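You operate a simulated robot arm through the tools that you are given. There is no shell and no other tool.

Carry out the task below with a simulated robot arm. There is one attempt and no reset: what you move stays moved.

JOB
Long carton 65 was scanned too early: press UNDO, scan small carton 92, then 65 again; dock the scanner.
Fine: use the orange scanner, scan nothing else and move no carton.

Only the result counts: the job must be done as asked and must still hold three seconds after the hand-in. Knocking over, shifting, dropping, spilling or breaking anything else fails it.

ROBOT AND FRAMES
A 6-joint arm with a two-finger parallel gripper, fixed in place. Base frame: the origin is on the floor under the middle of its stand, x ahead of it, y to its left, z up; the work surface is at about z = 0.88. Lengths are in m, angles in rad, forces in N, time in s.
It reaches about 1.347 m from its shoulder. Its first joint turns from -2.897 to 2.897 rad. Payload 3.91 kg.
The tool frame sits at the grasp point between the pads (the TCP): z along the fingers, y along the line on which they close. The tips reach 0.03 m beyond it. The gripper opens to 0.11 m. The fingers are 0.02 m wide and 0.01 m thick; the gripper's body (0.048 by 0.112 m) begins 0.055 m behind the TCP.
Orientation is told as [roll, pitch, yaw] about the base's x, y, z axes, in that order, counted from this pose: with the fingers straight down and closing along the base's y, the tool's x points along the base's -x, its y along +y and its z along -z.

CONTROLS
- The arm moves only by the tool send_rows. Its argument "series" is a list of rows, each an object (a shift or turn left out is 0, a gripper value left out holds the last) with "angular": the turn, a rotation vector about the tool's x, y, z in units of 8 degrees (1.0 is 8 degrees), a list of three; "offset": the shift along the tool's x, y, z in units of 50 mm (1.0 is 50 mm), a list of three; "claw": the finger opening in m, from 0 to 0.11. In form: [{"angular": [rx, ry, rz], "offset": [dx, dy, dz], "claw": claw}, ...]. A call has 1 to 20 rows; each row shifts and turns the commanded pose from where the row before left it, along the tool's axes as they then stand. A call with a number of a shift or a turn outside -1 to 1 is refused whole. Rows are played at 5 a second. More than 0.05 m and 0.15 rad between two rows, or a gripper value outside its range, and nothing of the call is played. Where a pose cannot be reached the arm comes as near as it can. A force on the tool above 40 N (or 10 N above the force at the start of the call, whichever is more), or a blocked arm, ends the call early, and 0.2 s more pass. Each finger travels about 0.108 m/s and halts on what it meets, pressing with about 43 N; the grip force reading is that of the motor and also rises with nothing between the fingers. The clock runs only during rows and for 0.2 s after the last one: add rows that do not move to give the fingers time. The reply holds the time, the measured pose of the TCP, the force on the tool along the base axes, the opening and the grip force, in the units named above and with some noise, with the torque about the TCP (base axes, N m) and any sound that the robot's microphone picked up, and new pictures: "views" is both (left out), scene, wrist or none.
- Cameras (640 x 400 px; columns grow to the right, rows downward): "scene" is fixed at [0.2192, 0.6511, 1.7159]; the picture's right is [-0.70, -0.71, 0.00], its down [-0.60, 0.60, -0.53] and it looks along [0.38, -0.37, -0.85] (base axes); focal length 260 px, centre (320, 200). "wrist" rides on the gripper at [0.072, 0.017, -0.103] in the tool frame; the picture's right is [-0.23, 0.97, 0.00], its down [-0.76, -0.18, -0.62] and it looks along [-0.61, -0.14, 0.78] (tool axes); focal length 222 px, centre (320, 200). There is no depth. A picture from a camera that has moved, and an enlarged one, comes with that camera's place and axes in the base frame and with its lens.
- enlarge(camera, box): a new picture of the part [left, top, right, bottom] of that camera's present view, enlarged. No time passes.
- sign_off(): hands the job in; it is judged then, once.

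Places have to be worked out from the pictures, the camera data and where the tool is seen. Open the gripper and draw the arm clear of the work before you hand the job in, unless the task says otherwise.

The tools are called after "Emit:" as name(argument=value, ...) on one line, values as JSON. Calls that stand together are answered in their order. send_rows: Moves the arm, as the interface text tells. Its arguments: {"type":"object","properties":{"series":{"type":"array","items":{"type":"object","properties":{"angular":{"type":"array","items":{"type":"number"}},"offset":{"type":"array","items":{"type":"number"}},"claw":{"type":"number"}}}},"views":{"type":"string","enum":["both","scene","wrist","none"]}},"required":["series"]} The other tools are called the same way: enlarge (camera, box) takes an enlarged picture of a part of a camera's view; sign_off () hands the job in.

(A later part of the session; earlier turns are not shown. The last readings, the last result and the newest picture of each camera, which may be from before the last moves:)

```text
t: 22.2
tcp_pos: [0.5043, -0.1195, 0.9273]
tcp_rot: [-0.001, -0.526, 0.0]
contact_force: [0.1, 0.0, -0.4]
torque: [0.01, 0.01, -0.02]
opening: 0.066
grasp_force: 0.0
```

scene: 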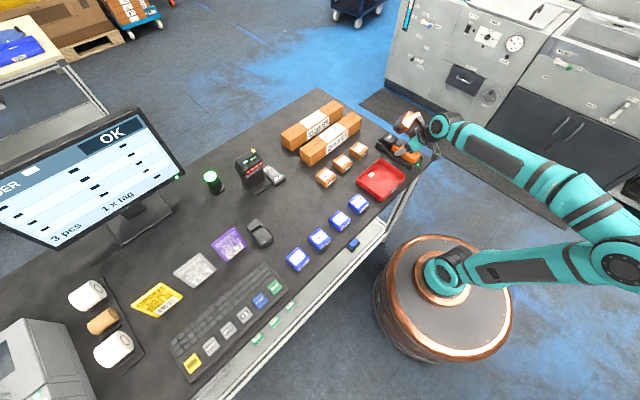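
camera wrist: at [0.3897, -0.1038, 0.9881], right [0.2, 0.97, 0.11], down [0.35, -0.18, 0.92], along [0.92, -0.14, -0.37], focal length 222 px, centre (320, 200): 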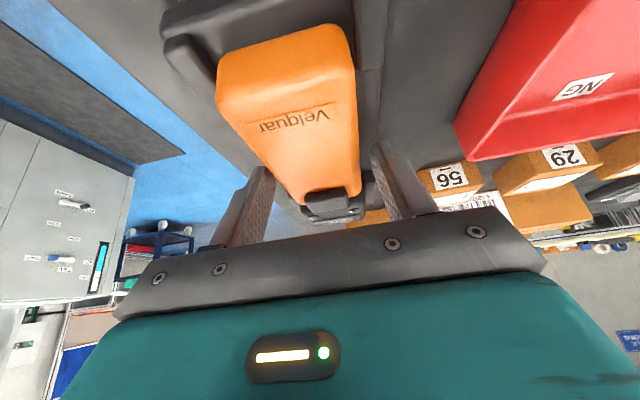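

Tips are about 30 mm below the TCP near z 0.897, still without contact and over the plate, so the closing path is free. I close in two stages on the scanner body.

Emit:
send_rows(series=[{"claw": 0.052}, {}, {"claw": 0.03}, {}, {}, {}], views="both")

Emit:
enlarge(camera="wrist", box=[200, 40, 440, 240])

Emit:
enlarge(camera="scene", box=[374, 120, 430, 170])

```text
t: 23.6
tcp_pos: [0.5031, -0.1204, 0.9287]
tcp_rot: [-0.003, -0.525, -0.001]
contact_force: [1.2, -0.5, 0.9]
torque: [-0.02, -0.02, -0.05]
opening: 0.0514
grasp_force: 42.9
camera wrist: at [0.3895, -0.1039, 0.9822], right [0.2, 0.97, 0.11], down [0.35, -0.18, 0.92], along [0.92, -0.14, -0.37], focal length 222 px, centre (320, 200)
```

scene: 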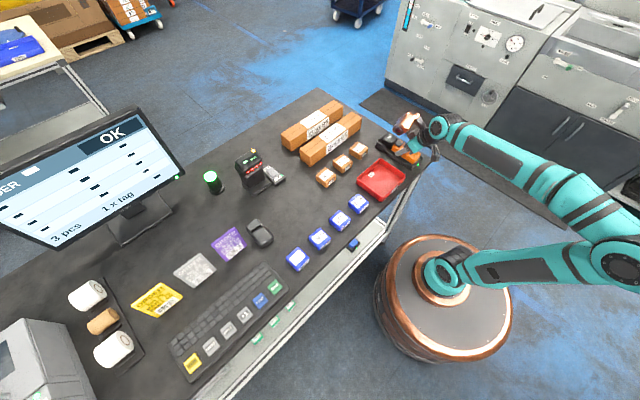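
wrist: 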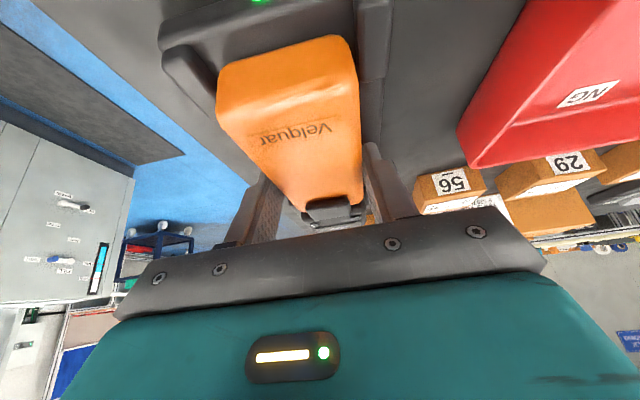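

```text
2.00 times, centred on (320, 140) of wrist
camera zoom: at [0.3895, -0.1039, 0.9822], right [0.2, 0.97, 0.11], down [0.35, -0.18, 0.92], along [0.92, -0.14, -0.37], focal length 444 px, centre (320, 320)
```

zoom: 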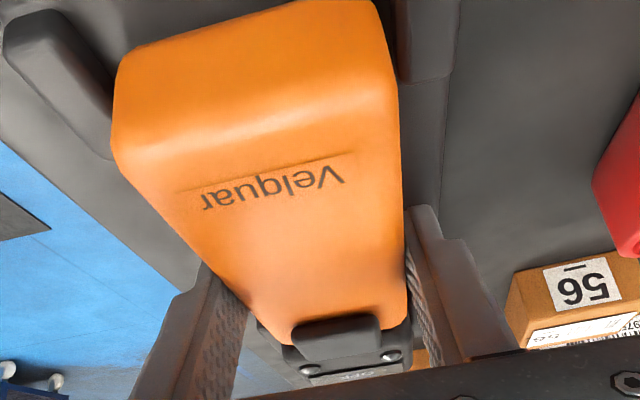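

```text
8.00 times, centred on (402, 145) of scene
camera zoom: at [0.2192, 0.6511, 1.7159], right [-0.7, -0.71, 0.0], down [-0.6, 0.6, -0.53], along [0.38, -0.37, -0.85], focal length 2079 px, centre (-336, 640)
```

zoom: 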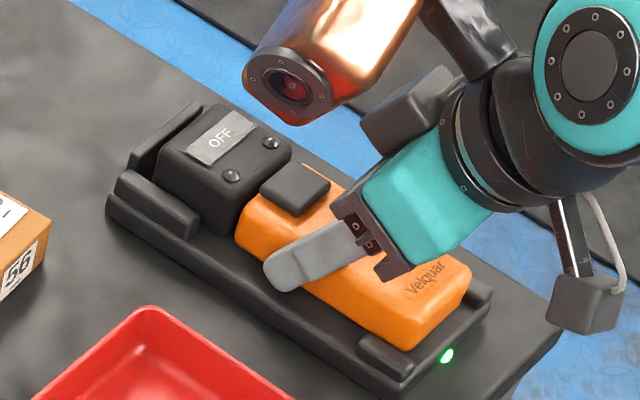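

The scanner is held at 0.0514 m opening with 43 N and has not shifted. I lift straight up 0.05 m slowly and watch the display.

Emit:
send_rows(series=[{"offset": [-0.1, 0, -0.173], "claw": 0.03}, {"offset": [-0.1, 0, -0.173]}, {"offset": [-0.15, 0, -0.26]}, {"offset": [-0.15, 0, -0.26]}, {}, {}], views="both")

Emit:
enlarge(camera="wrist", box=[200, 40, 440, 240])

Emit:
enlarge(camera="scene", box=[374, 110, 440, 170])

```text
t: 25.0
tcp_pos: [0.5034, -0.1191, 0.9784]
tcp_rot: [-0.002, -0.526, 0.0]
contact_force: [0.3, 0.1, -2.9]
torque: [-0.01, 0.08, 0.0]
opening: 0.0513
grasp_force: 42.5
camera wrist: at [0.3893, -0.104, 1.0321], right [0.2, 0.97, 0.11], down [0.35, -0.18, 0.92], along [0.92, -0.14, -0.37], focal length 222 px, centre (320, 200)
```

scene: 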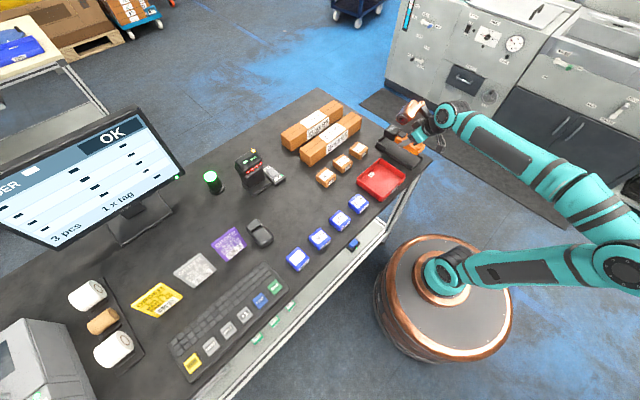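
wrist: 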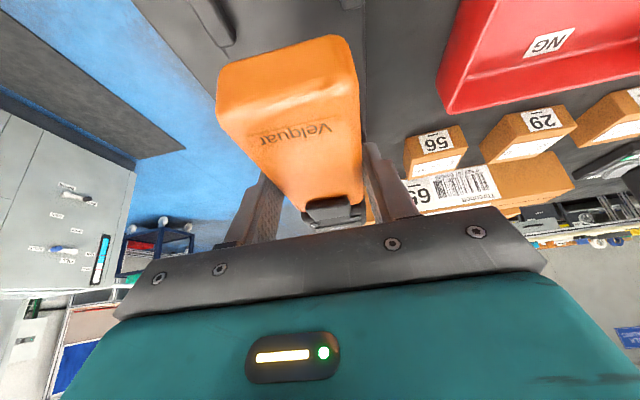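

```text
2.00 times, centred on (320, 140) of wrist
camera zoom: at [0.3893, -0.104, 1.0321], right [0.2, 0.97, 0.11], down [0.35, -0.18, 0.92], along [0.92, -0.14, -0.37], focal length 444 px, centre (320, 320)
```

zoom: 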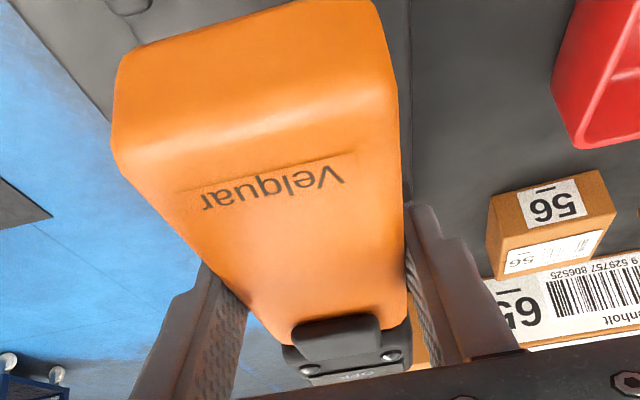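

```text
6.67 times, centred on (407, 140) of scene
camera zoom: at [0.2192, 0.6511, 1.7159], right [-0.7, -0.71, 0.0], down [-0.6, 0.6, -0.53], along [0.38, -0.37, -0.85], focal length 1733 px, centre (-260, 600)
```

zoom: 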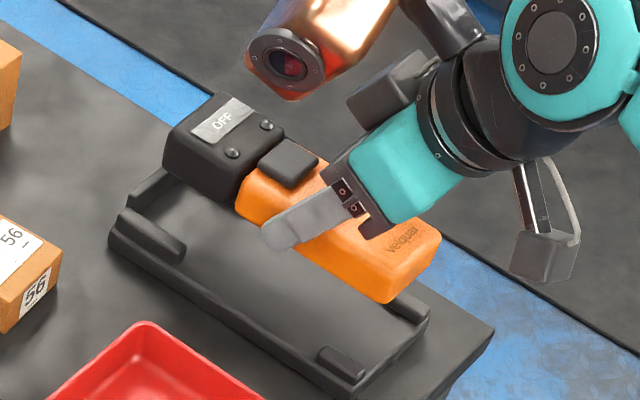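

The scanner is up (about 0.3 kg), yet its display still shows OFF. I wait two seconds in place to see whether it wakes.

Emit:
send_rows(series=[{"offset": [-0.1, 0, -0.173]}, {}, {}, {}, {}, {}, {}, {}, {}, {}], views="both")

Emit:
enlarge(camera="scene", box=[380, 110, 430, 160])

Emit:
enlarge(camera="wrist", box=[280, 160, 400, 240])

Emit:
enlarge(camera="scene", box=[190, 130, 310, 210])

```text
t: 27.2
tcp_pos: [0.5043, -0.1197, 0.9881]
tcp_rot: [-0.003, -0.525, 0.001]
contact_force: [0.3, 0.2, -2.4]
torque: [0.01, 0.06, -0.03]
opening: 0.0514
grasp_force: 43.3
camera wrist: at [0.3896, -0.1037, 1.0423], right [0.2, 0.97, 0.11], down [0.35, -0.18, 0.92], along [0.92, -0.14, -0.37], focal length 222 px, centre (320, 200)
```

scene: 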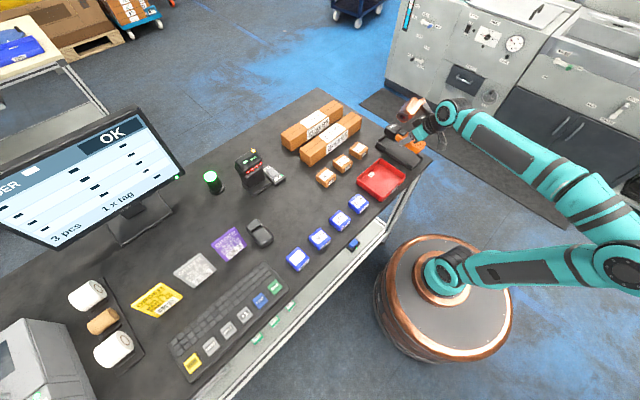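
wrist: 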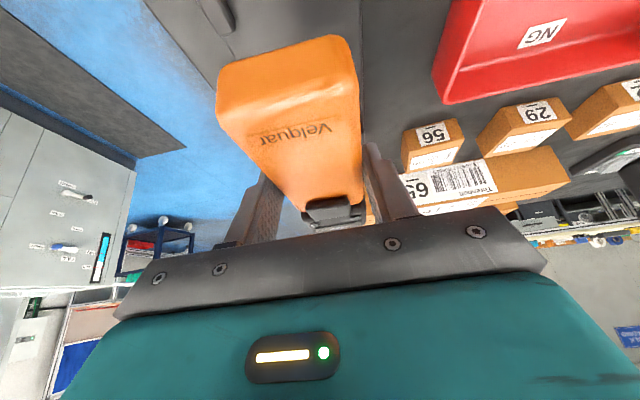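

```text
8.00 times, centred on (405, 135) of scene
camera zoom: at [0.2192, 0.6511, 1.7159], right [-0.7, -0.71, 0.0], down [-0.6, 0.6, -0.53], along [0.38, -0.37, -0.85], focal length 2079 px, centre (-360, 720)
```

zoom: 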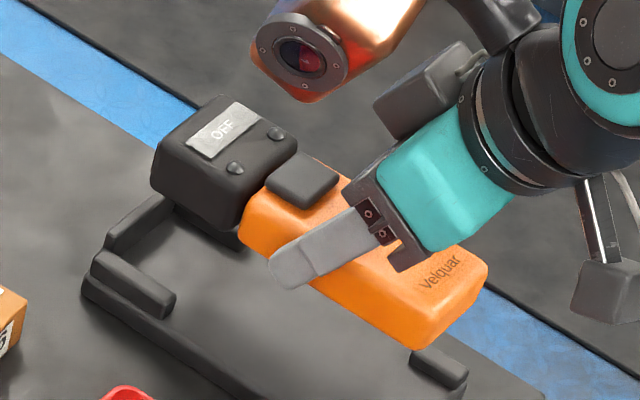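

```text
5.00 times, centred on (340, 200) of wrist
camera zoom: at [0.3896, -0.1037, 1.0423], right [0.2, 0.97, 0.11], down [0.35, -0.18, 0.92], along [0.92, -0.14, -0.37], focal length 1111 px, centre (220, 200)
```

zoom: 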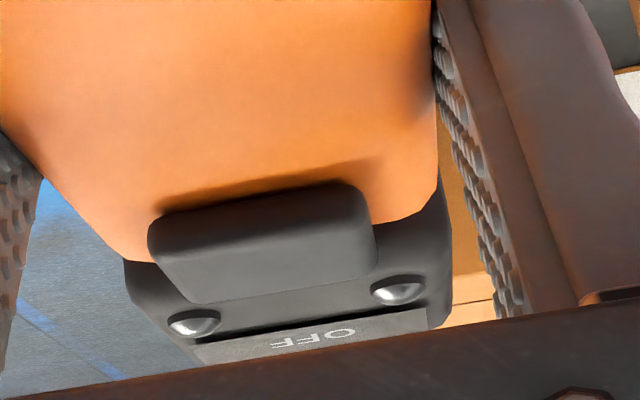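

```text
5.00 times, centred on (250, 170) of scene
camera zoom: at [0.2192, 0.6511, 1.7159], right [-0.7, -0.71, 0.0], down [-0.6, 0.6, -0.53], along [0.38, -0.37, -0.85], focal length 1300 px, centre (670, 350)
```

zoom: 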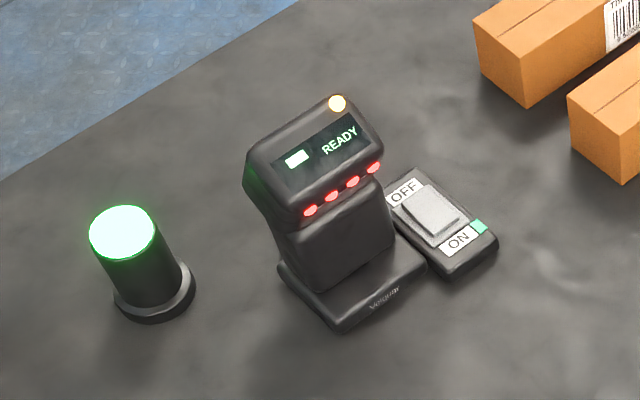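

It stays OFF, so the dark raised pad is probably its power button or trigger. I lower the scanner back into the dock along the same line to press the pad there safely.

Emit:
send_rows(series=[{"offset": [0.2, 0, 0.346]}, {"offset": [0.15, 0, 0.26]}, {"offset": [0.1, 0, 0.173]}, {"offset": [0.1, 0, 0.173]}, {"offset": [0.05, 0, 0.0865]}, {}, {}], views="both")

Emit:
enlarge(camera="scene", box=[374, 115, 434, 170])

```text
t: 28.8
tcp_pos: [0.5045, -0.1188, 0.9281]
tcp_rot: [0.0, -0.527, -0.002]
contact_force: [1.7, -0.5, 0.7]
torque: [-0.07, -0.19, 0.02]
opening: 0.0519
grasp_force: 43.0
camera wrist: at [0.39, -0.1039, 0.9822], right [0.2, 0.97, 0.11], down [0.35, -0.18, 0.92], along [0.92, -0.14, -0.37], focal length 222 px, centre (320, 200)
```

scene: 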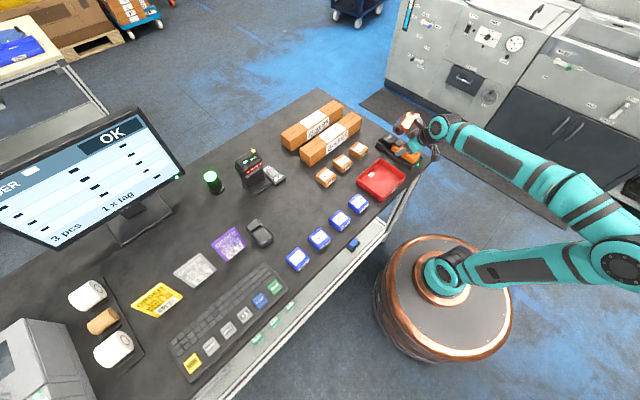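
wrist: 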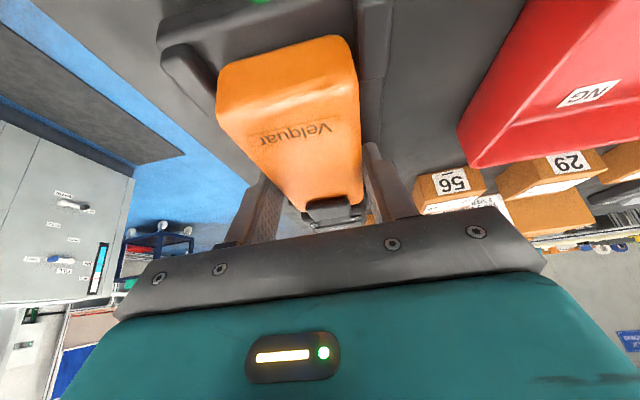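

```text
7.27 times, centred on (404, 142) of scene
camera zoom: at [0.2192, 0.6511, 1.7159], right [-0.7, -0.71, 0.0], down [-0.6, 0.6, -0.53], along [0.38, -0.37, -0.85], focal length 1890 px, centre (-291, 618)
```

zoom: 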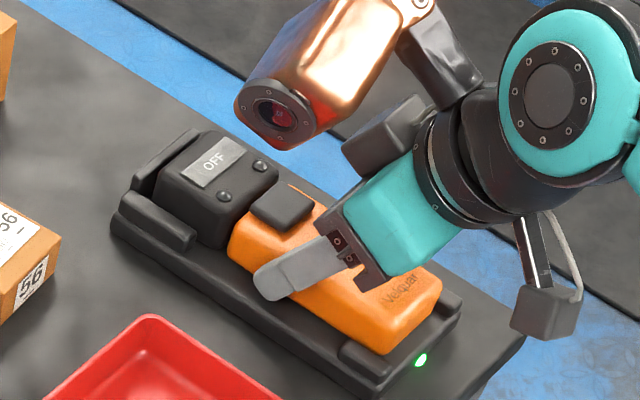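

The scanner sits docked again with the green lamp lit. I release it, rise, straighten the tool to vertical and close the fingers.

Emit:
send_rows(series=[{"claw": 0.08}, {}, {"offset": [-0.2, 0, -0.346]}, {"offset": [-0.3, 0, -0.52]}, {"offset": [-0.3, 0, -0.52]}, {"angular": [0, 0.9375, 0]}, {"angular": [0, 0.9375, 0]}, {"angular": [0, 0.9375, 0], "claw": 0.0}, {"angular": [0, 0.9375, 0]}, {}, {}, {}], views="both")

Emit:
enlarge(camera="wrist", box=[200, 40, 440, 220])

```text
t: 31.4
tcp_pos: [0.5017, -0.1204, 1.0068]
tcp_rot: [0.001, 0.0, -0.001]
contact_force: [0.4, -0.2, -0.9]
torque: [0.0, 0.03, -0.01]
opening: 0.0001
grasp_force: 37.7
camera wrist: at [0.4315, -0.104, 1.112], right [0.23, 0.97, 0.0], down [0.76, -0.18, 0.62], along [0.61, -0.14, -0.78], focal length 222 px, centre (320, 200)
```

scene: 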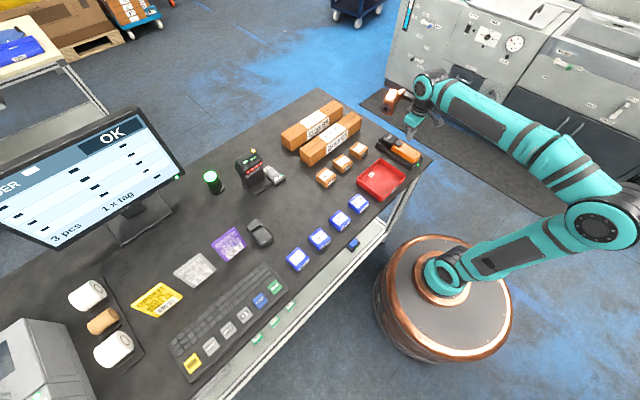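
wrist: 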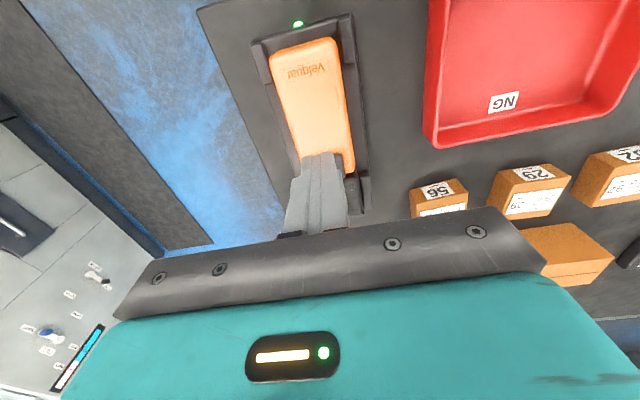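

```text
2.22 times, centred on (320, 130) of wrist
camera zoom: at [0.4315, -0.104, 1.112], right [0.23, 0.97, 0.0], down [0.76, -0.18, 0.62], along [0.61, -0.14, -0.78], focal length 494 px, centre (320, 356)
```

zoom: 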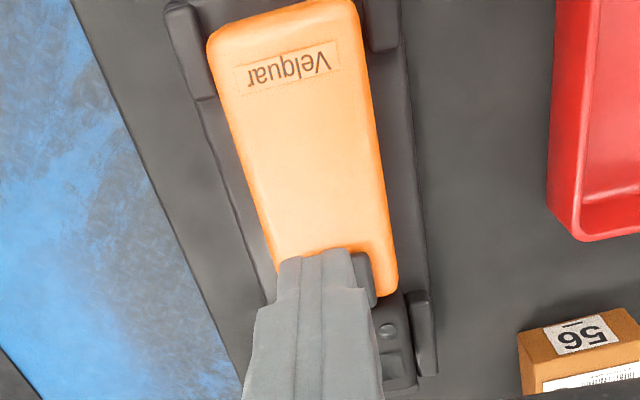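

I move over the dark pad (x ≈ 0.538, y ≈ -0.1205) and go down to about 15 mm above it.

Emit:
send_rows(series=[{"offset": [-0.69, 0, 0]}, {"offset": [0, 0, 0.35]}, {"offset": [0, 0, 0.35]}, {}, {}], views="both")

Emit:
enlarge(camera="wrist", box=[200, 40, 440, 220])

Emit:
enlarge(camera="scene", box=[374, 115, 434, 170])

```text
t: 32.6
tcp_pos: [0.5382, -0.1213, 0.9724]
tcp_rot: [0.0, -0.001, -0.001]
contact_force: [0.0, -0.2, -0.2]
torque: [0.01, 0.03, 0.0]
opening: 0.0001
grasp_force: 37.7
camera wrist: at [0.4669, -0.1045, 1.0765], right [0.23, 0.97, 0.0], down [0.76, -0.18, 0.62], along [0.61, -0.14, -0.78], focal length 222 px, centre (320, 200)
```

scene: 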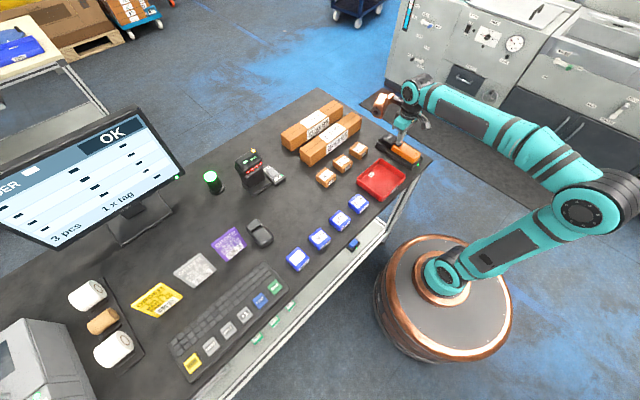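
wrist: 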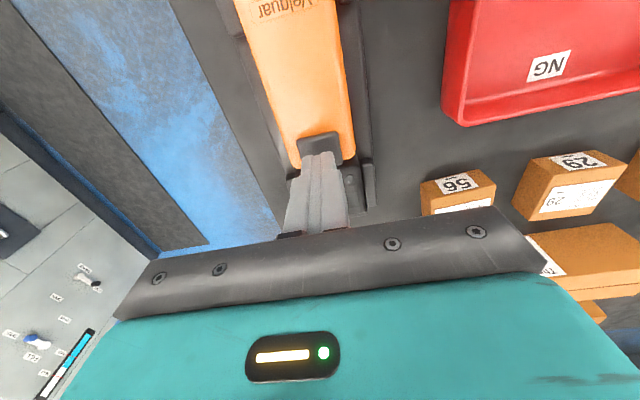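

```text
2.22 times, centred on (320, 130) of wrist
camera zoom: at [0.4669, -0.1045, 1.0765], right [0.23, 0.97, 0.0], down [0.76, -0.18, 0.62], along [0.61, -0.14, -0.78], focal length 494 px, centre (320, 356)
```

zoom: 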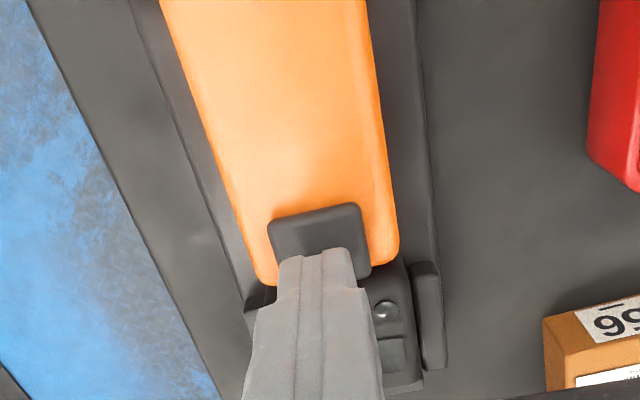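

```text
7.27 times, centred on (404, 142) of scene
camera zoom: at [0.2192, 0.6511, 1.7159], right [-0.7, -0.71, 0.0], down [-0.6, 0.6, -0.53], along [0.38, -0.37, -0.85], focal length 1890 px, centre (-291, 618)
```

zoom: 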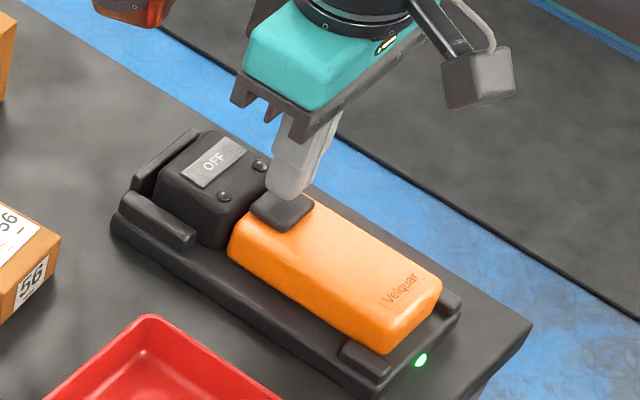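

The fingertips are right above the pad (≈ (0.537, -0.120)). I press down in small steps, watching for a click.

Emit:
send_rows(series=[{"offset": [0.02, 0, 0.12]}, {"offset": [0, 0, 0.06]}, {"offset": [0, 0, 0.04]}, {"offset": [0, 0, 0.04]}, {}], views="none")

```text
t: 33.8
tcp_pos: [0.5381, -0.1205, 0.9603]
tcp_rot: [-0.001, -0.002, 0.002]
contact_force: [-1.3, -0.2, 2.1]
torque: [0.0, 0.05, 0.0]
opening: 0.0
grasp_force: 37.1
heard: click
```

A click was heard at z 0.960. I look at the display while still touching.

Emit:
send_rows(series=[{}], views="both")

Emit:
enlarge(camera="scene", box=[374, 115, 434, 170])

```text
t: 34.2
tcp_pos: [0.5377, -0.1204, 0.9595]
tcp_rot: [-0.001, -0.002, 0.0]
contact_force: [-1.5, -0.8, 2.2]
torque: [-0.01, 0.04, 0.03]
opening: 0.0002
grasp_force: 37.9
camera wrist: at [0.4652, -0.1043, 1.064], right [0.23, 0.97, 0.0], down [0.76, -0.18, 0.62], along [0.61, -0.14, -0.78], focal length 222 px, centre (320, 200)
```

scene: 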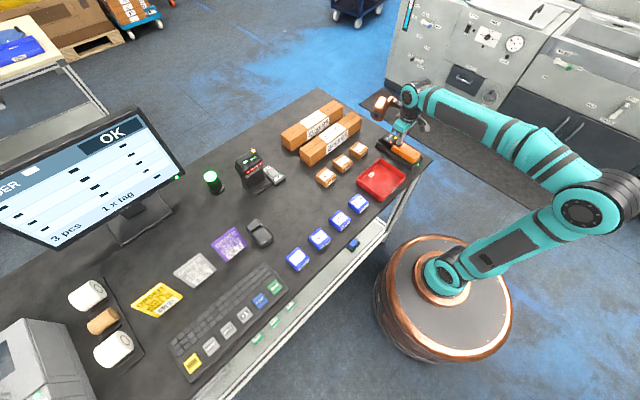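
wrist: 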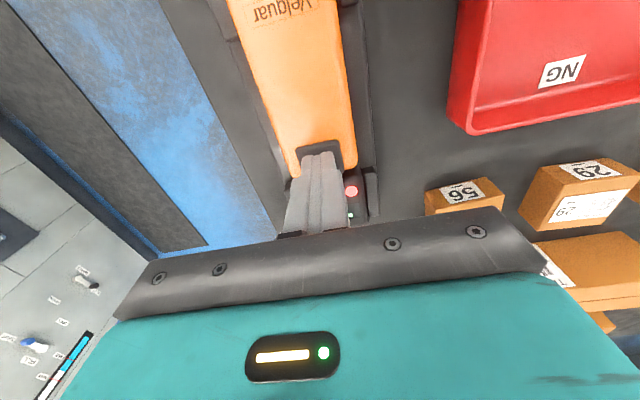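

```text
7.27 times, centred on (404, 142) of scene
camera zoom: at [0.2192, 0.6511, 1.7159], right [-0.7, -0.71, 0.0], down [-0.6, 0.6, -0.53], along [0.38, -0.37, -0.85], focal length 1890 px, centre (-291, 618)
```

zoom: 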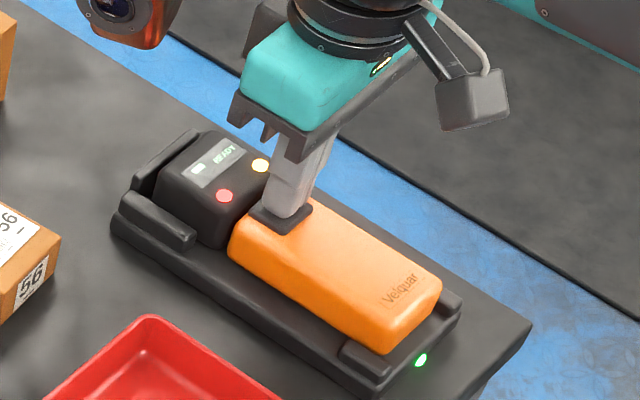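

The display now reads READY with its lamps lit. I lift off and check whether it stays on when the pad is released.

Emit:
send_rows(series=[{"offset": [0, 0, -0.4]}, {"offset": [0, 0, -0.5]}, {}, {}, {}], views="both")

Emit:
enlarge(camera="scene", box=[374, 115, 434, 170])

Emit:
enlarge(camera="scene", box=[190, 130, 310, 210])

```text
t: 35.4
tcp_pos: [0.5381, -0.121, 1.0055]
tcp_rot: [0.0, -0.002, 0.001]
contact_force: [0.1, -0.7, -0.1]
torque: [0.02, 0.01, -0.03]
opening: 0.0001
grasp_force: 37.9
camera wrist: at [0.4653, -0.1041, 1.1091], right [0.23, 0.97, 0.0], down [0.76, -0.18, 0.62], along [0.61, -0.14, -0.78], focal length 222 px, centre (320, 200)
```

scene: 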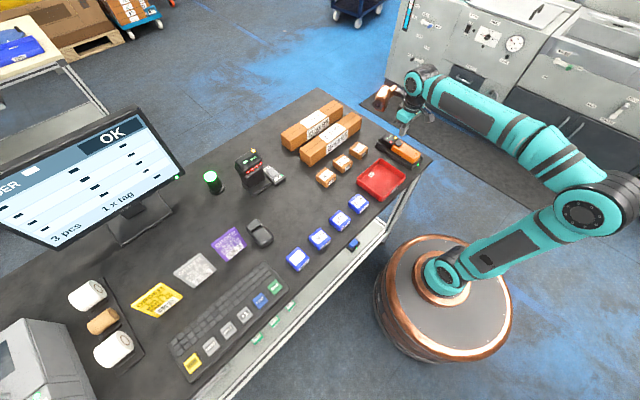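
wrist: 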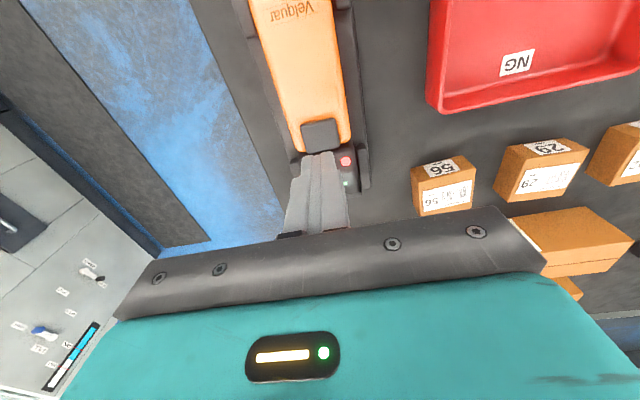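

```text
7.27 times, centred on (404, 142) of scene
camera zoom: at [0.2192, 0.6511, 1.7159], right [-0.7, -0.71, 0.0], down [-0.6, 0.6, -0.53], along [0.38, -0.37, -0.85], focal length 1890 px, centre (-291, 618)
```

zoom: 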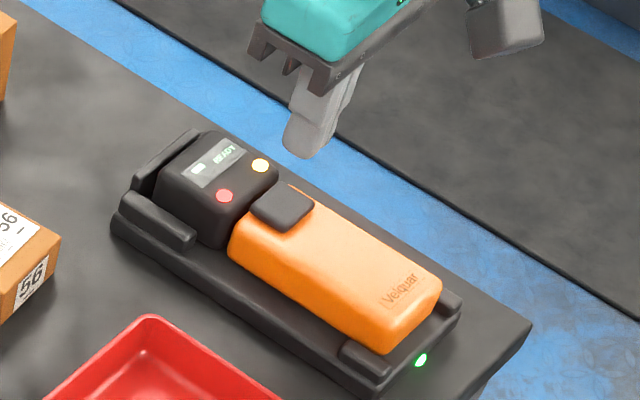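

```text
5.00 times, centred on (250, 170) of scene
camera zoom: at [0.2192, 0.6511, 1.7159], right [-0.7, -0.71, 0.0], down [-0.6, 0.6, -0.53], along [0.38, -0.37, -0.85], focal length 1300 px, centre (670, 350)
```

zoom: 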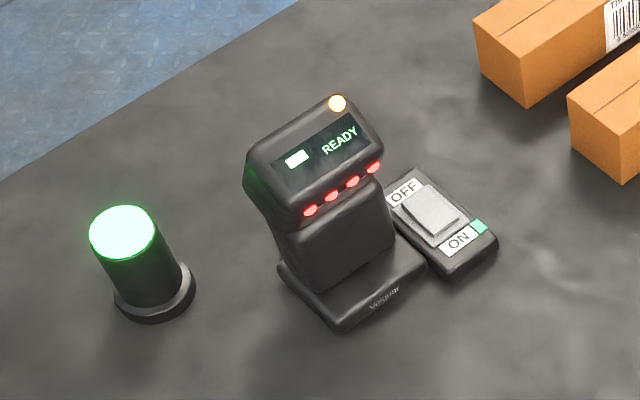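

It stays READY after release, so the pad is an on/off switch and the scanner now reads by itself. I regrasp with the same 30° tilted pose as before, opening first and descending around the body.

Emit:
send_rows(series=[{"offset": [0.68, 0.01, 0], "claw": 0.08}, {"angular": [0, -0.9375, 0]}, {"angular": [0, -0.9375, 0]}, {"angular": [0, -0.9375, 0]}, {"angular": [0, -0.9375, 0]}, {}, {"offset": [0.15, 0, 0.26]}, {"offset": [0.15, 0, 0.26]}, {"offset": [0.15, 0, 0.26]}, {}, {}], views="both")

Emit:
enlarge(camera="wrist", box=[200, 40, 440, 240])

```text
t: 37.8
tcp_pos: [0.5039, -0.1191, 0.9595]
tcp_rot: [-0.002, -0.525, -0.001]
contact_force: [-1.0, 0.3, 0.2]
torque: [-0.03, 0.03, 0.02]
opening: 0.08
grasp_force: 0.2
camera wrist: at [0.3893, -0.1029, 1.0136], right [0.2, 0.97, 0.11], down [0.35, -0.18, 0.92], along [0.92, -0.14, -0.37], focal length 222 px, centre (320, 200)
```

scene: 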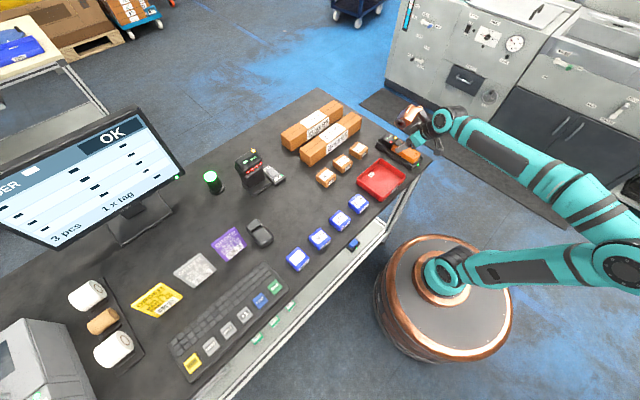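
wrist: 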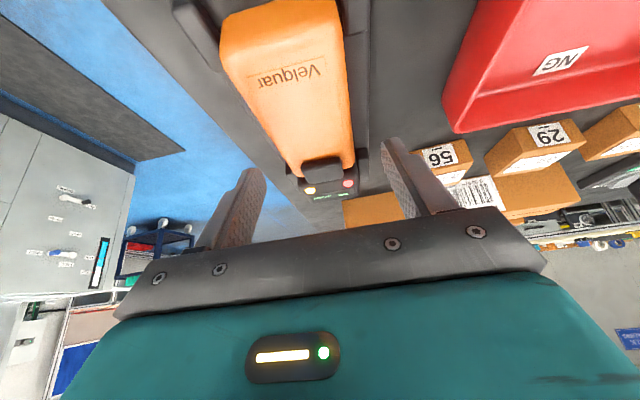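

```text
2.00 times, centred on (320, 140) of wrist
camera zoom: at [0.3893, -0.1029, 1.0136], right [0.2, 0.97, 0.11], down [0.35, -0.18, 0.92], along [0.92, -0.14, -0.37], focal length 444 px, centre (320, 320)
```

zoom: 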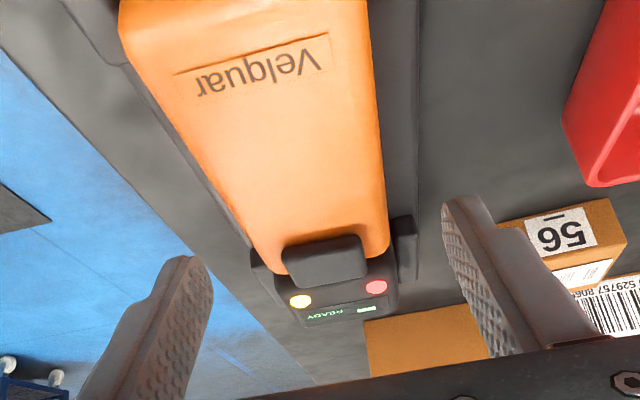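

The scanner is READY and the fingers straddle it evenly. I go down the last 31 mm and grip.

Emit:
send_rows(series=[{"offset": [0.15, 0, 0.26], "claw": 0.066}, {"offset": [0.1, 0, 0.173]}, {"offset": [0.06, 0, 0.104]}, {}, {"claw": 0.052}, {}, {"claw": 0.03}, {}, {}, {}], views="both")

Emit:
enlarge(camera="scene", box=[374, 115, 434, 170])

```text
t: 40.0
tcp_pos: [0.5042, -0.1202, 0.9282]
tcp_rot: [-0.002, -0.526, 0.002]
contact_force: [-0.1, 0.1, -0.3]
torque: [0.04, -0.07, -0.03]
opening: 0.0513
grasp_force: 43.5
camera wrist: at [0.3894, -0.1038, 0.983], right [0.2, 0.97, 0.11], down [0.35, -0.18, 0.92], along [0.92, -0.14, -0.37], focal length 222 px, centre (320, 200)
```

scene: 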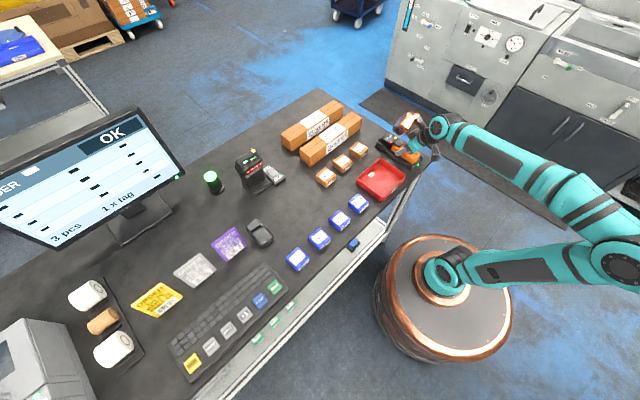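
wrist: 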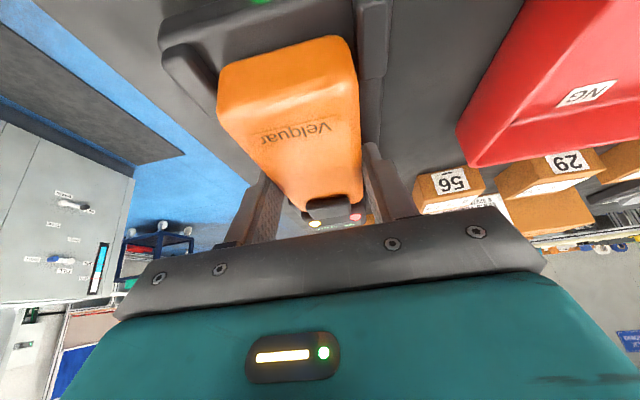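

```text
7.27 times, centred on (404, 142) of scene
camera zoom: at [0.2192, 0.6511, 1.7159], right [-0.7, -0.71, 0.0], down [-0.6, 0.6, -0.53], along [0.38, -0.37, -0.85], focal length 1890 px, centre (-291, 618)
```

zoom: 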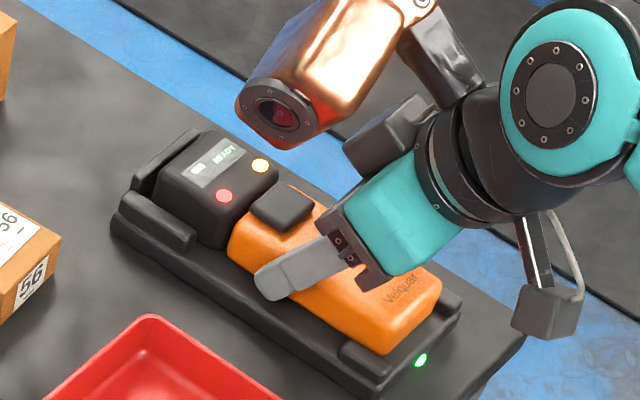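

Gripped again at the same pose. I lift straight up to about z 1.05 and look for the beam or window.

Emit:
send_rows(series=[{"offset": [-0.1, 0, -0.173]}, {"offset": [-0.1, 0, -0.173]}, {"offset": [-0.2, 0, -0.346]}, {"offset": [-0.3, 0, -0.52]}, {"offset": [-0.3, 0, -0.52]}, {"offset": [-0.2, 0, -0.346]}, {}, {}], views="both")

Emit:
enlarge(camera="scene", box=[350, 90, 440, 170])

Emit:
enlarge(camera="wrist", box=[270, 150, 400, 230])

```text
t: 41.8
tcp_pos: [0.5022, -0.1192, 1.0491]
tcp_rot: [-0.002, -0.526, 0.0]
contact_force: [-0.4, -0.1, -2.4]
torque: [-0.02, 0.03, 0.0]
opening: 0.0517
grasp_force: 42.5
camera wrist: at [0.389, -0.1034, 1.1032], right [0.2, 0.97, 0.11], down [0.35, -0.18, 0.92], along [0.92, -0.14, -0.37], focal length 222 px, centre (320, 200)
```

scene: 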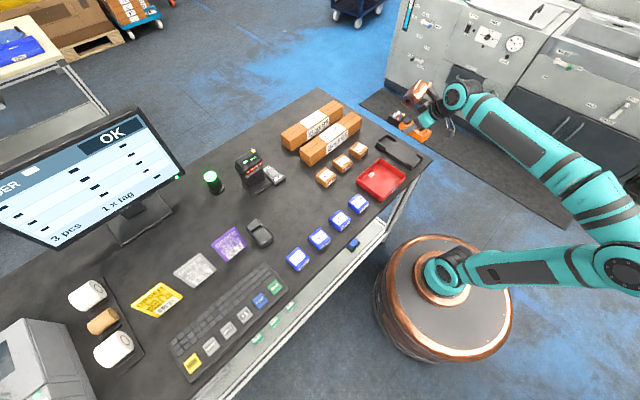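
wrist: 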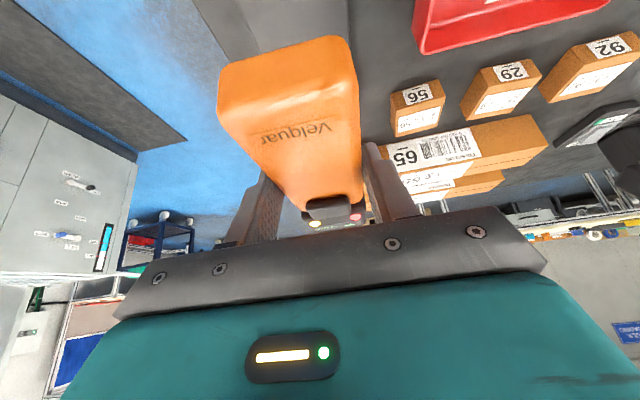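

```text
5.00 times, centred on (395, 130) of scene
camera zoom: at [0.2192, 0.6511, 1.7159], right [-0.7, -0.71, 0.0], down [-0.6, 0.6, -0.53], along [0.38, -0.37, -0.85], focal length 1300 px, centre (-55, 550)
```

zoom: 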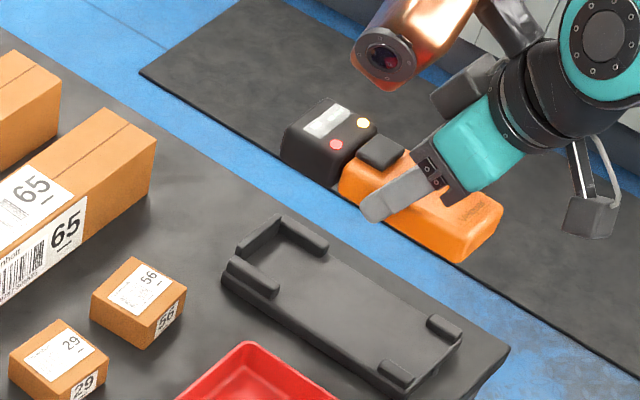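

```text
4.92 times, centred on (335, 190) of wrist
camera zoom: at [0.389, -0.1034, 1.1032], right [0.2, 0.97, 0.11], down [0.35, -0.18, 0.92], along [0.92, -0.14, -0.37], focal length 1094 px, centre (246, 249)
```

zoom: 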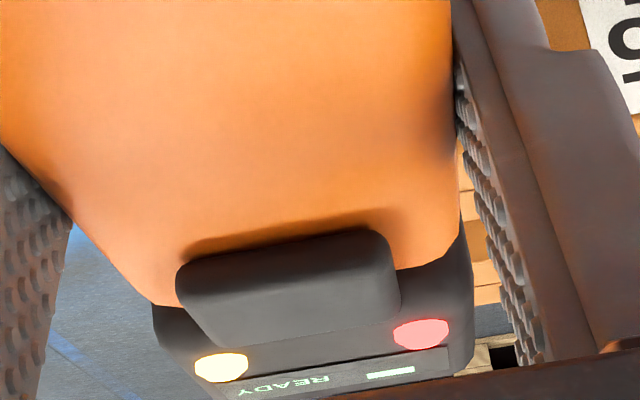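

No beam is visible and I do not yet know where the reading window is. I raise to z ≈ 1.2, well away from any labels, and yaw the scanner about 64° so the scene camera can see its front.

Emit:
send_rows(series=[{"offset": [-0.45, 0, -0.78]}, {"offset": [-0.45, 0, -0.78]}, {"offset": [-0.45, 0, -0.78]}, {"angular": [-0.5, 0, -0.866]}, {"angular": [-0.5, 0, -0.866]}, {"angular": [-0.5, 0, -0.866]}, {"angular": [-0.5, 0, -0.866]}, {"angular": [-0.5, 0, -0.866]}, {"angular": [-0.5, 0, -0.866]}, {"angular": [-0.5, 0, -0.866]}, {"angular": [-0.5, 0, -0.866]}, {}, {}], views="both")

Emit:
enlarge(camera="scene", box=[340, 50, 460, 150])

```text
t: 44.6
tcp_pos: [0.5032, -0.1193, 1.1844]
tcp_rot: [-0.001, -0.523, 1.119]
contact_force: [0.3, 0.2, -1.9]
torque: [-0.06, 0.02, 0.02]
opening: 0.0513
grasp_force: 42.8
camera wrist: at [0.4381, -0.2159, 1.2381], right [-0.79, 0.6, 0.11], down [0.31, 0.24, 0.92], along [0.53, 0.76, -0.37], focal length 222 px, centre (320, 200)
```

scene: 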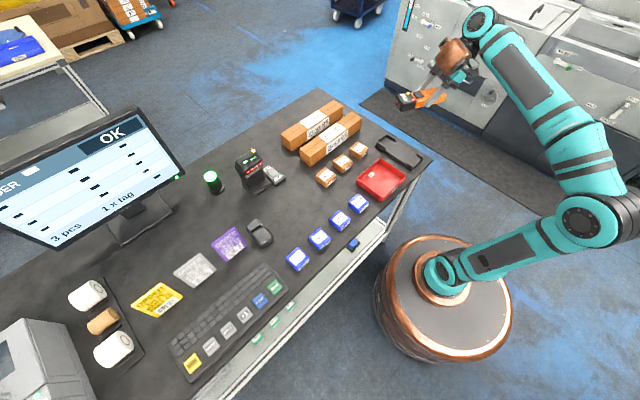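
wrist: 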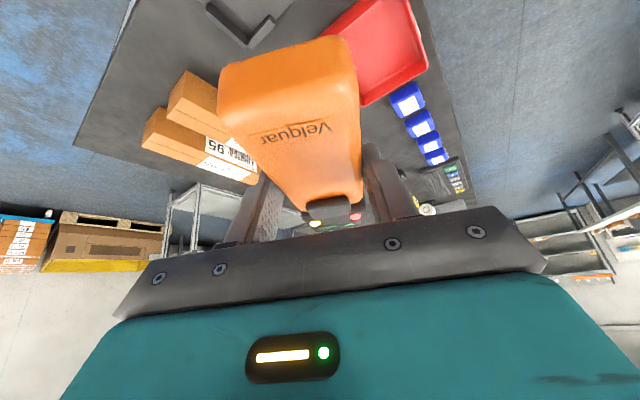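

```text
4.00 times, centred on (400, 100) of scene
camera zoom: at [0.2192, 0.6511, 1.7159], right [-0.7, -0.71, 0.0], down [-0.6, 0.6, -0.53], along [0.38, -0.37, -0.85], focal length 1040 px, centre (0, 600)
```

zoom: 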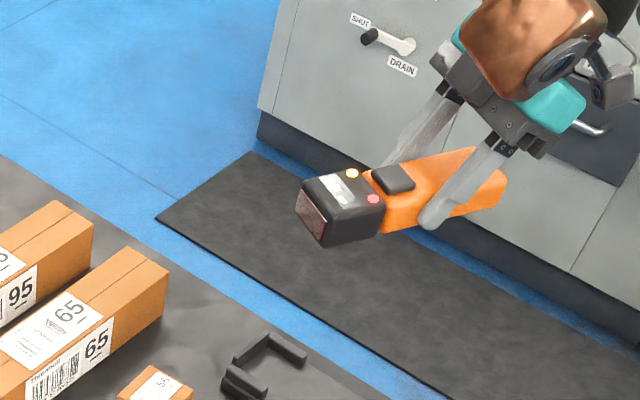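

The reading window is on the head's front face, along the body axis. I yaw back, then travel at z ≈ 1.18 with the beam level to y ≈ 0.35, clear of all labels.

Emit:
send_rows(series=[{"angular": [0.5, 0, 0.866]}, {"angular": [0.5, 0, 0.866]}, {"angular": [0.5, 0, 0.866]}, {"angular": [0.5, 0, 0.866]}, {"angular": [0.5, 0, 0.866]}, {"angular": [0.5, 0, 0.866]}, {"angular": [0.5, 0, 0.866]}, {"angular": [0.5, 0, 0.866]}, {"offset": [-0.08, 0.94, 0.047]}, {"offset": [-0.08, 0.94, 0.047]}, {"offset": [-0.08, 0.94, 0.047]}, {"offset": [-0.08, 0.94, 0.047]}, {"offset": [-0.08, 0.94, 0.047]}, {"offset": [-0.08, 0.94, 0.047]}, {"offset": [-0.08, 0.94, 0.047]}, {"offset": [-0.08, 0.94, 0.047]}, {"offset": [-0.08, 0.94, 0.047]}, {"offset": [-0.08, 0.94, 0.047]}, {}], views="both")

Emit:
enlarge(camera="scene", box=[200, 40, 400, 200])

```text
t: 48.6
tcp_pos: [0.5507, 0.352, 1.1836]
tcp_rot: [-0.003, -0.522, -0.001]
contact_force: [0.0, 0.3, -2.4]
torque: [-0.01, 0.11, -0.02]
opening: 0.0516
grasp_force: 42.7
camera wrist: at [0.4349, 0.3678, 1.2371], right [0.2, 0.97, 0.11], down [0.35, -0.18, 0.92], along [0.92, -0.14, -0.37], focal length 222 px, centre (320, 200)
```

scene: 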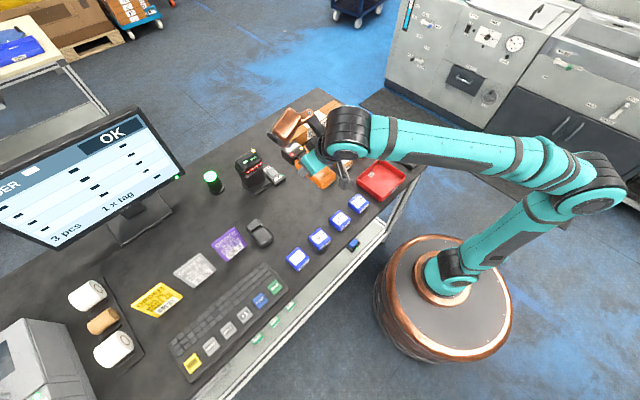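
wrist: 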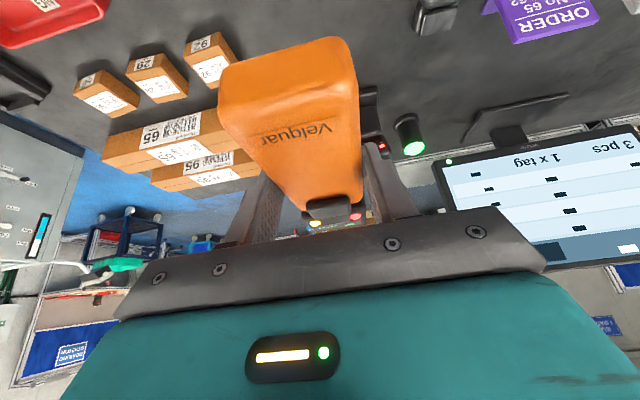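

```text
2.50 times, centred on (300, 120) of scene
camera zoom: at [0.2192, 0.6511, 1.7159], right [-0.7, -0.71, 0.0], down [-0.6, 0.6, -0.53], along [0.38, -0.37, -0.85], focal length 650 px, centre (370, 400)
```

zoom: 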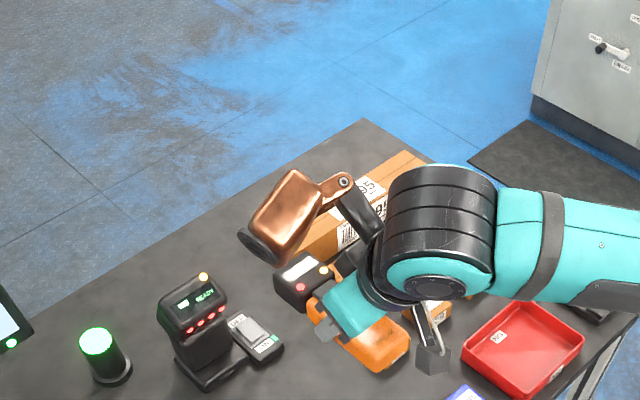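

Monitor still shows 3 pcs. I now pitch the scanner down 60° here, over empty desk.

Emit:
send_rows(series=[{"angular": [0, 0.9375, 0]}, {"angular": [0, 0.9375, 0]}, {"angular": [0, 0.9375, 0]}, {"angular": [0, 0.9375, 0]}, {"angular": [0, 0.9375, 0]}, {"angular": [0, 0.9375, 0]}, {"angular": [0, 0.9375, 0]}, {"angular": [0, 0.9375, 0]}, {}, {}], views="both")

Emit:
enlarge(camera="scene", box=[200, 40, 400, 200])

```text
t: 50.8
tcp_pos: [0.5275, 0.3568, 1.104]
tcp_rot: [0.015, 0.505, 0.0]
contact_force: [-0.6, 0.0, -1.9]
torque: [0.02, -0.03, 0.01]
opening: 0.0514
grasp_force: 42.7
out of reach, approached as far as the arm can: row 7, 8
camera wrist: at [0.5137, 0.3713, 1.23], right [0.21, 0.97, -0.1], down [0.97, -0.19, 0.18], along [0.15, -0.13, -0.98], focal length 222 px, centre (320, 200)
```

scene: 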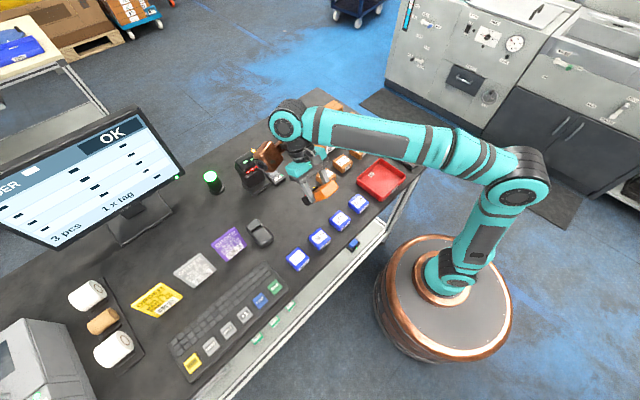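
wrist: 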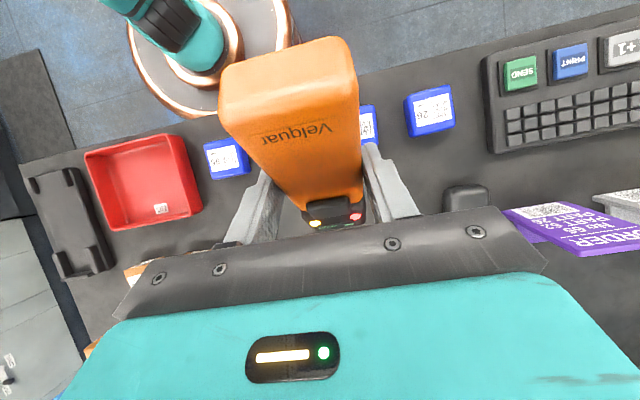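

```text
2.50 times, centred on (300, 120) of scene
camera zoom: at [0.2192, 0.6511, 1.7159], right [-0.7, -0.71, 0.0], down [-0.6, 0.6, -0.53], along [0.38, -0.37, -0.85], focal length 650 px, centre (370, 400)
```

zoom: 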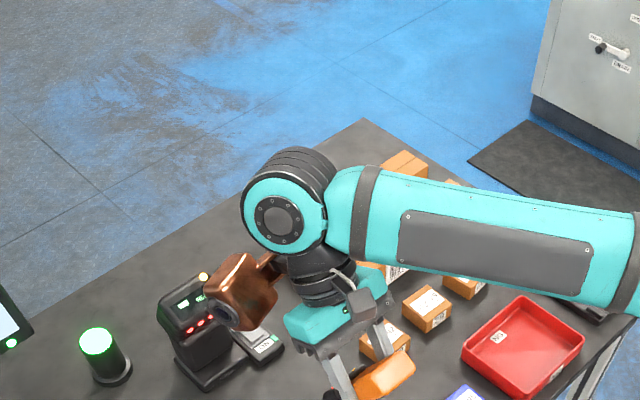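

The tilt stopped at about 59° beam depression with the TCP at (0.528, 0.357, 1.104), still 3 pcs. By my geometry the beam then lands near x 0.628; I shift +18 mm in x and slide toward y ≈ 0.257 to approach carton 92 from its free side.

Emit:
send_rows(series=[{"offset": [-0.315, 0, -0.174]}, {"offset": [0, -0.4, 0]}, {"offset": [0, -0.4, 0]}, {"offset": [0, -0.4, 0]}, {"offset": [0, -0.4, 0]}, {"offset": [0, -0.4, 0]}, {}, {}], views="both")

Emit:
enlarge(camera="scene", box=[230, 80, 420, 230])

```text
t: 52.6
tcp_pos: [0.5388, 0.258, 1.0815]
tcp_rot: [0.0, 0.515, 0.002]
contact_force: [-0.2, 0.1, -2.1]
torque: [-0.03, -0.01, -0.01]
opening: 0.0514
grasp_force: 43.4
out of reach, approached as far as the arm can: row 1, 3, 5
camera wrist: at [0.5269, 0.2743, 1.2074], right [0.2, 0.97, -0.11], down [0.97, -0.18, 0.17], along [0.14, -0.14, -0.98], focal length 222 px, centre (320, 200)
```

scene: 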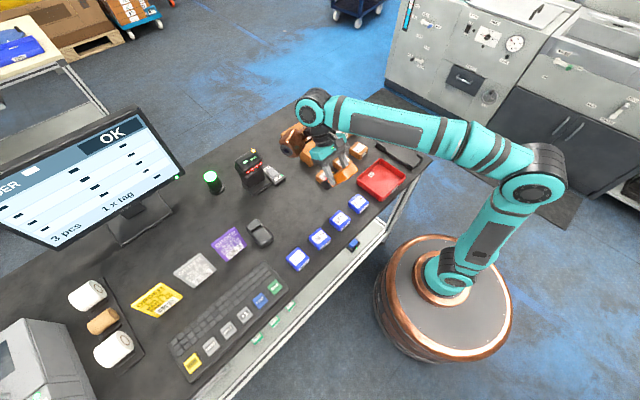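
wrist: 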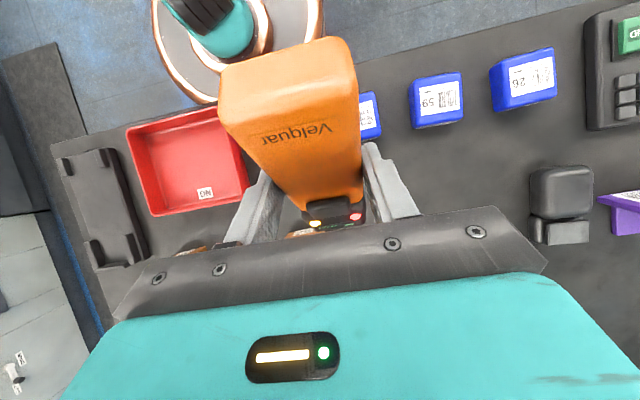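

```text
2.67 times, centred on (325, 155) of scene
camera zoom: at [0.2192, 0.6511, 1.7159], right [-0.7, -0.71, 0.0], down [-0.6, 0.6, -0.53], along [0.38, -0.37, -0.85], focal length 693 px, centre (307, 320)
```

zoom: 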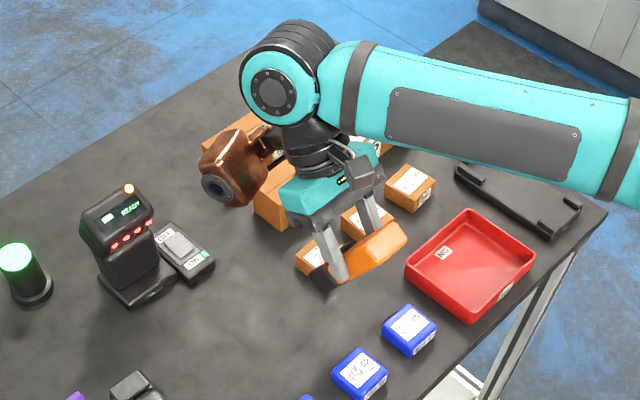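

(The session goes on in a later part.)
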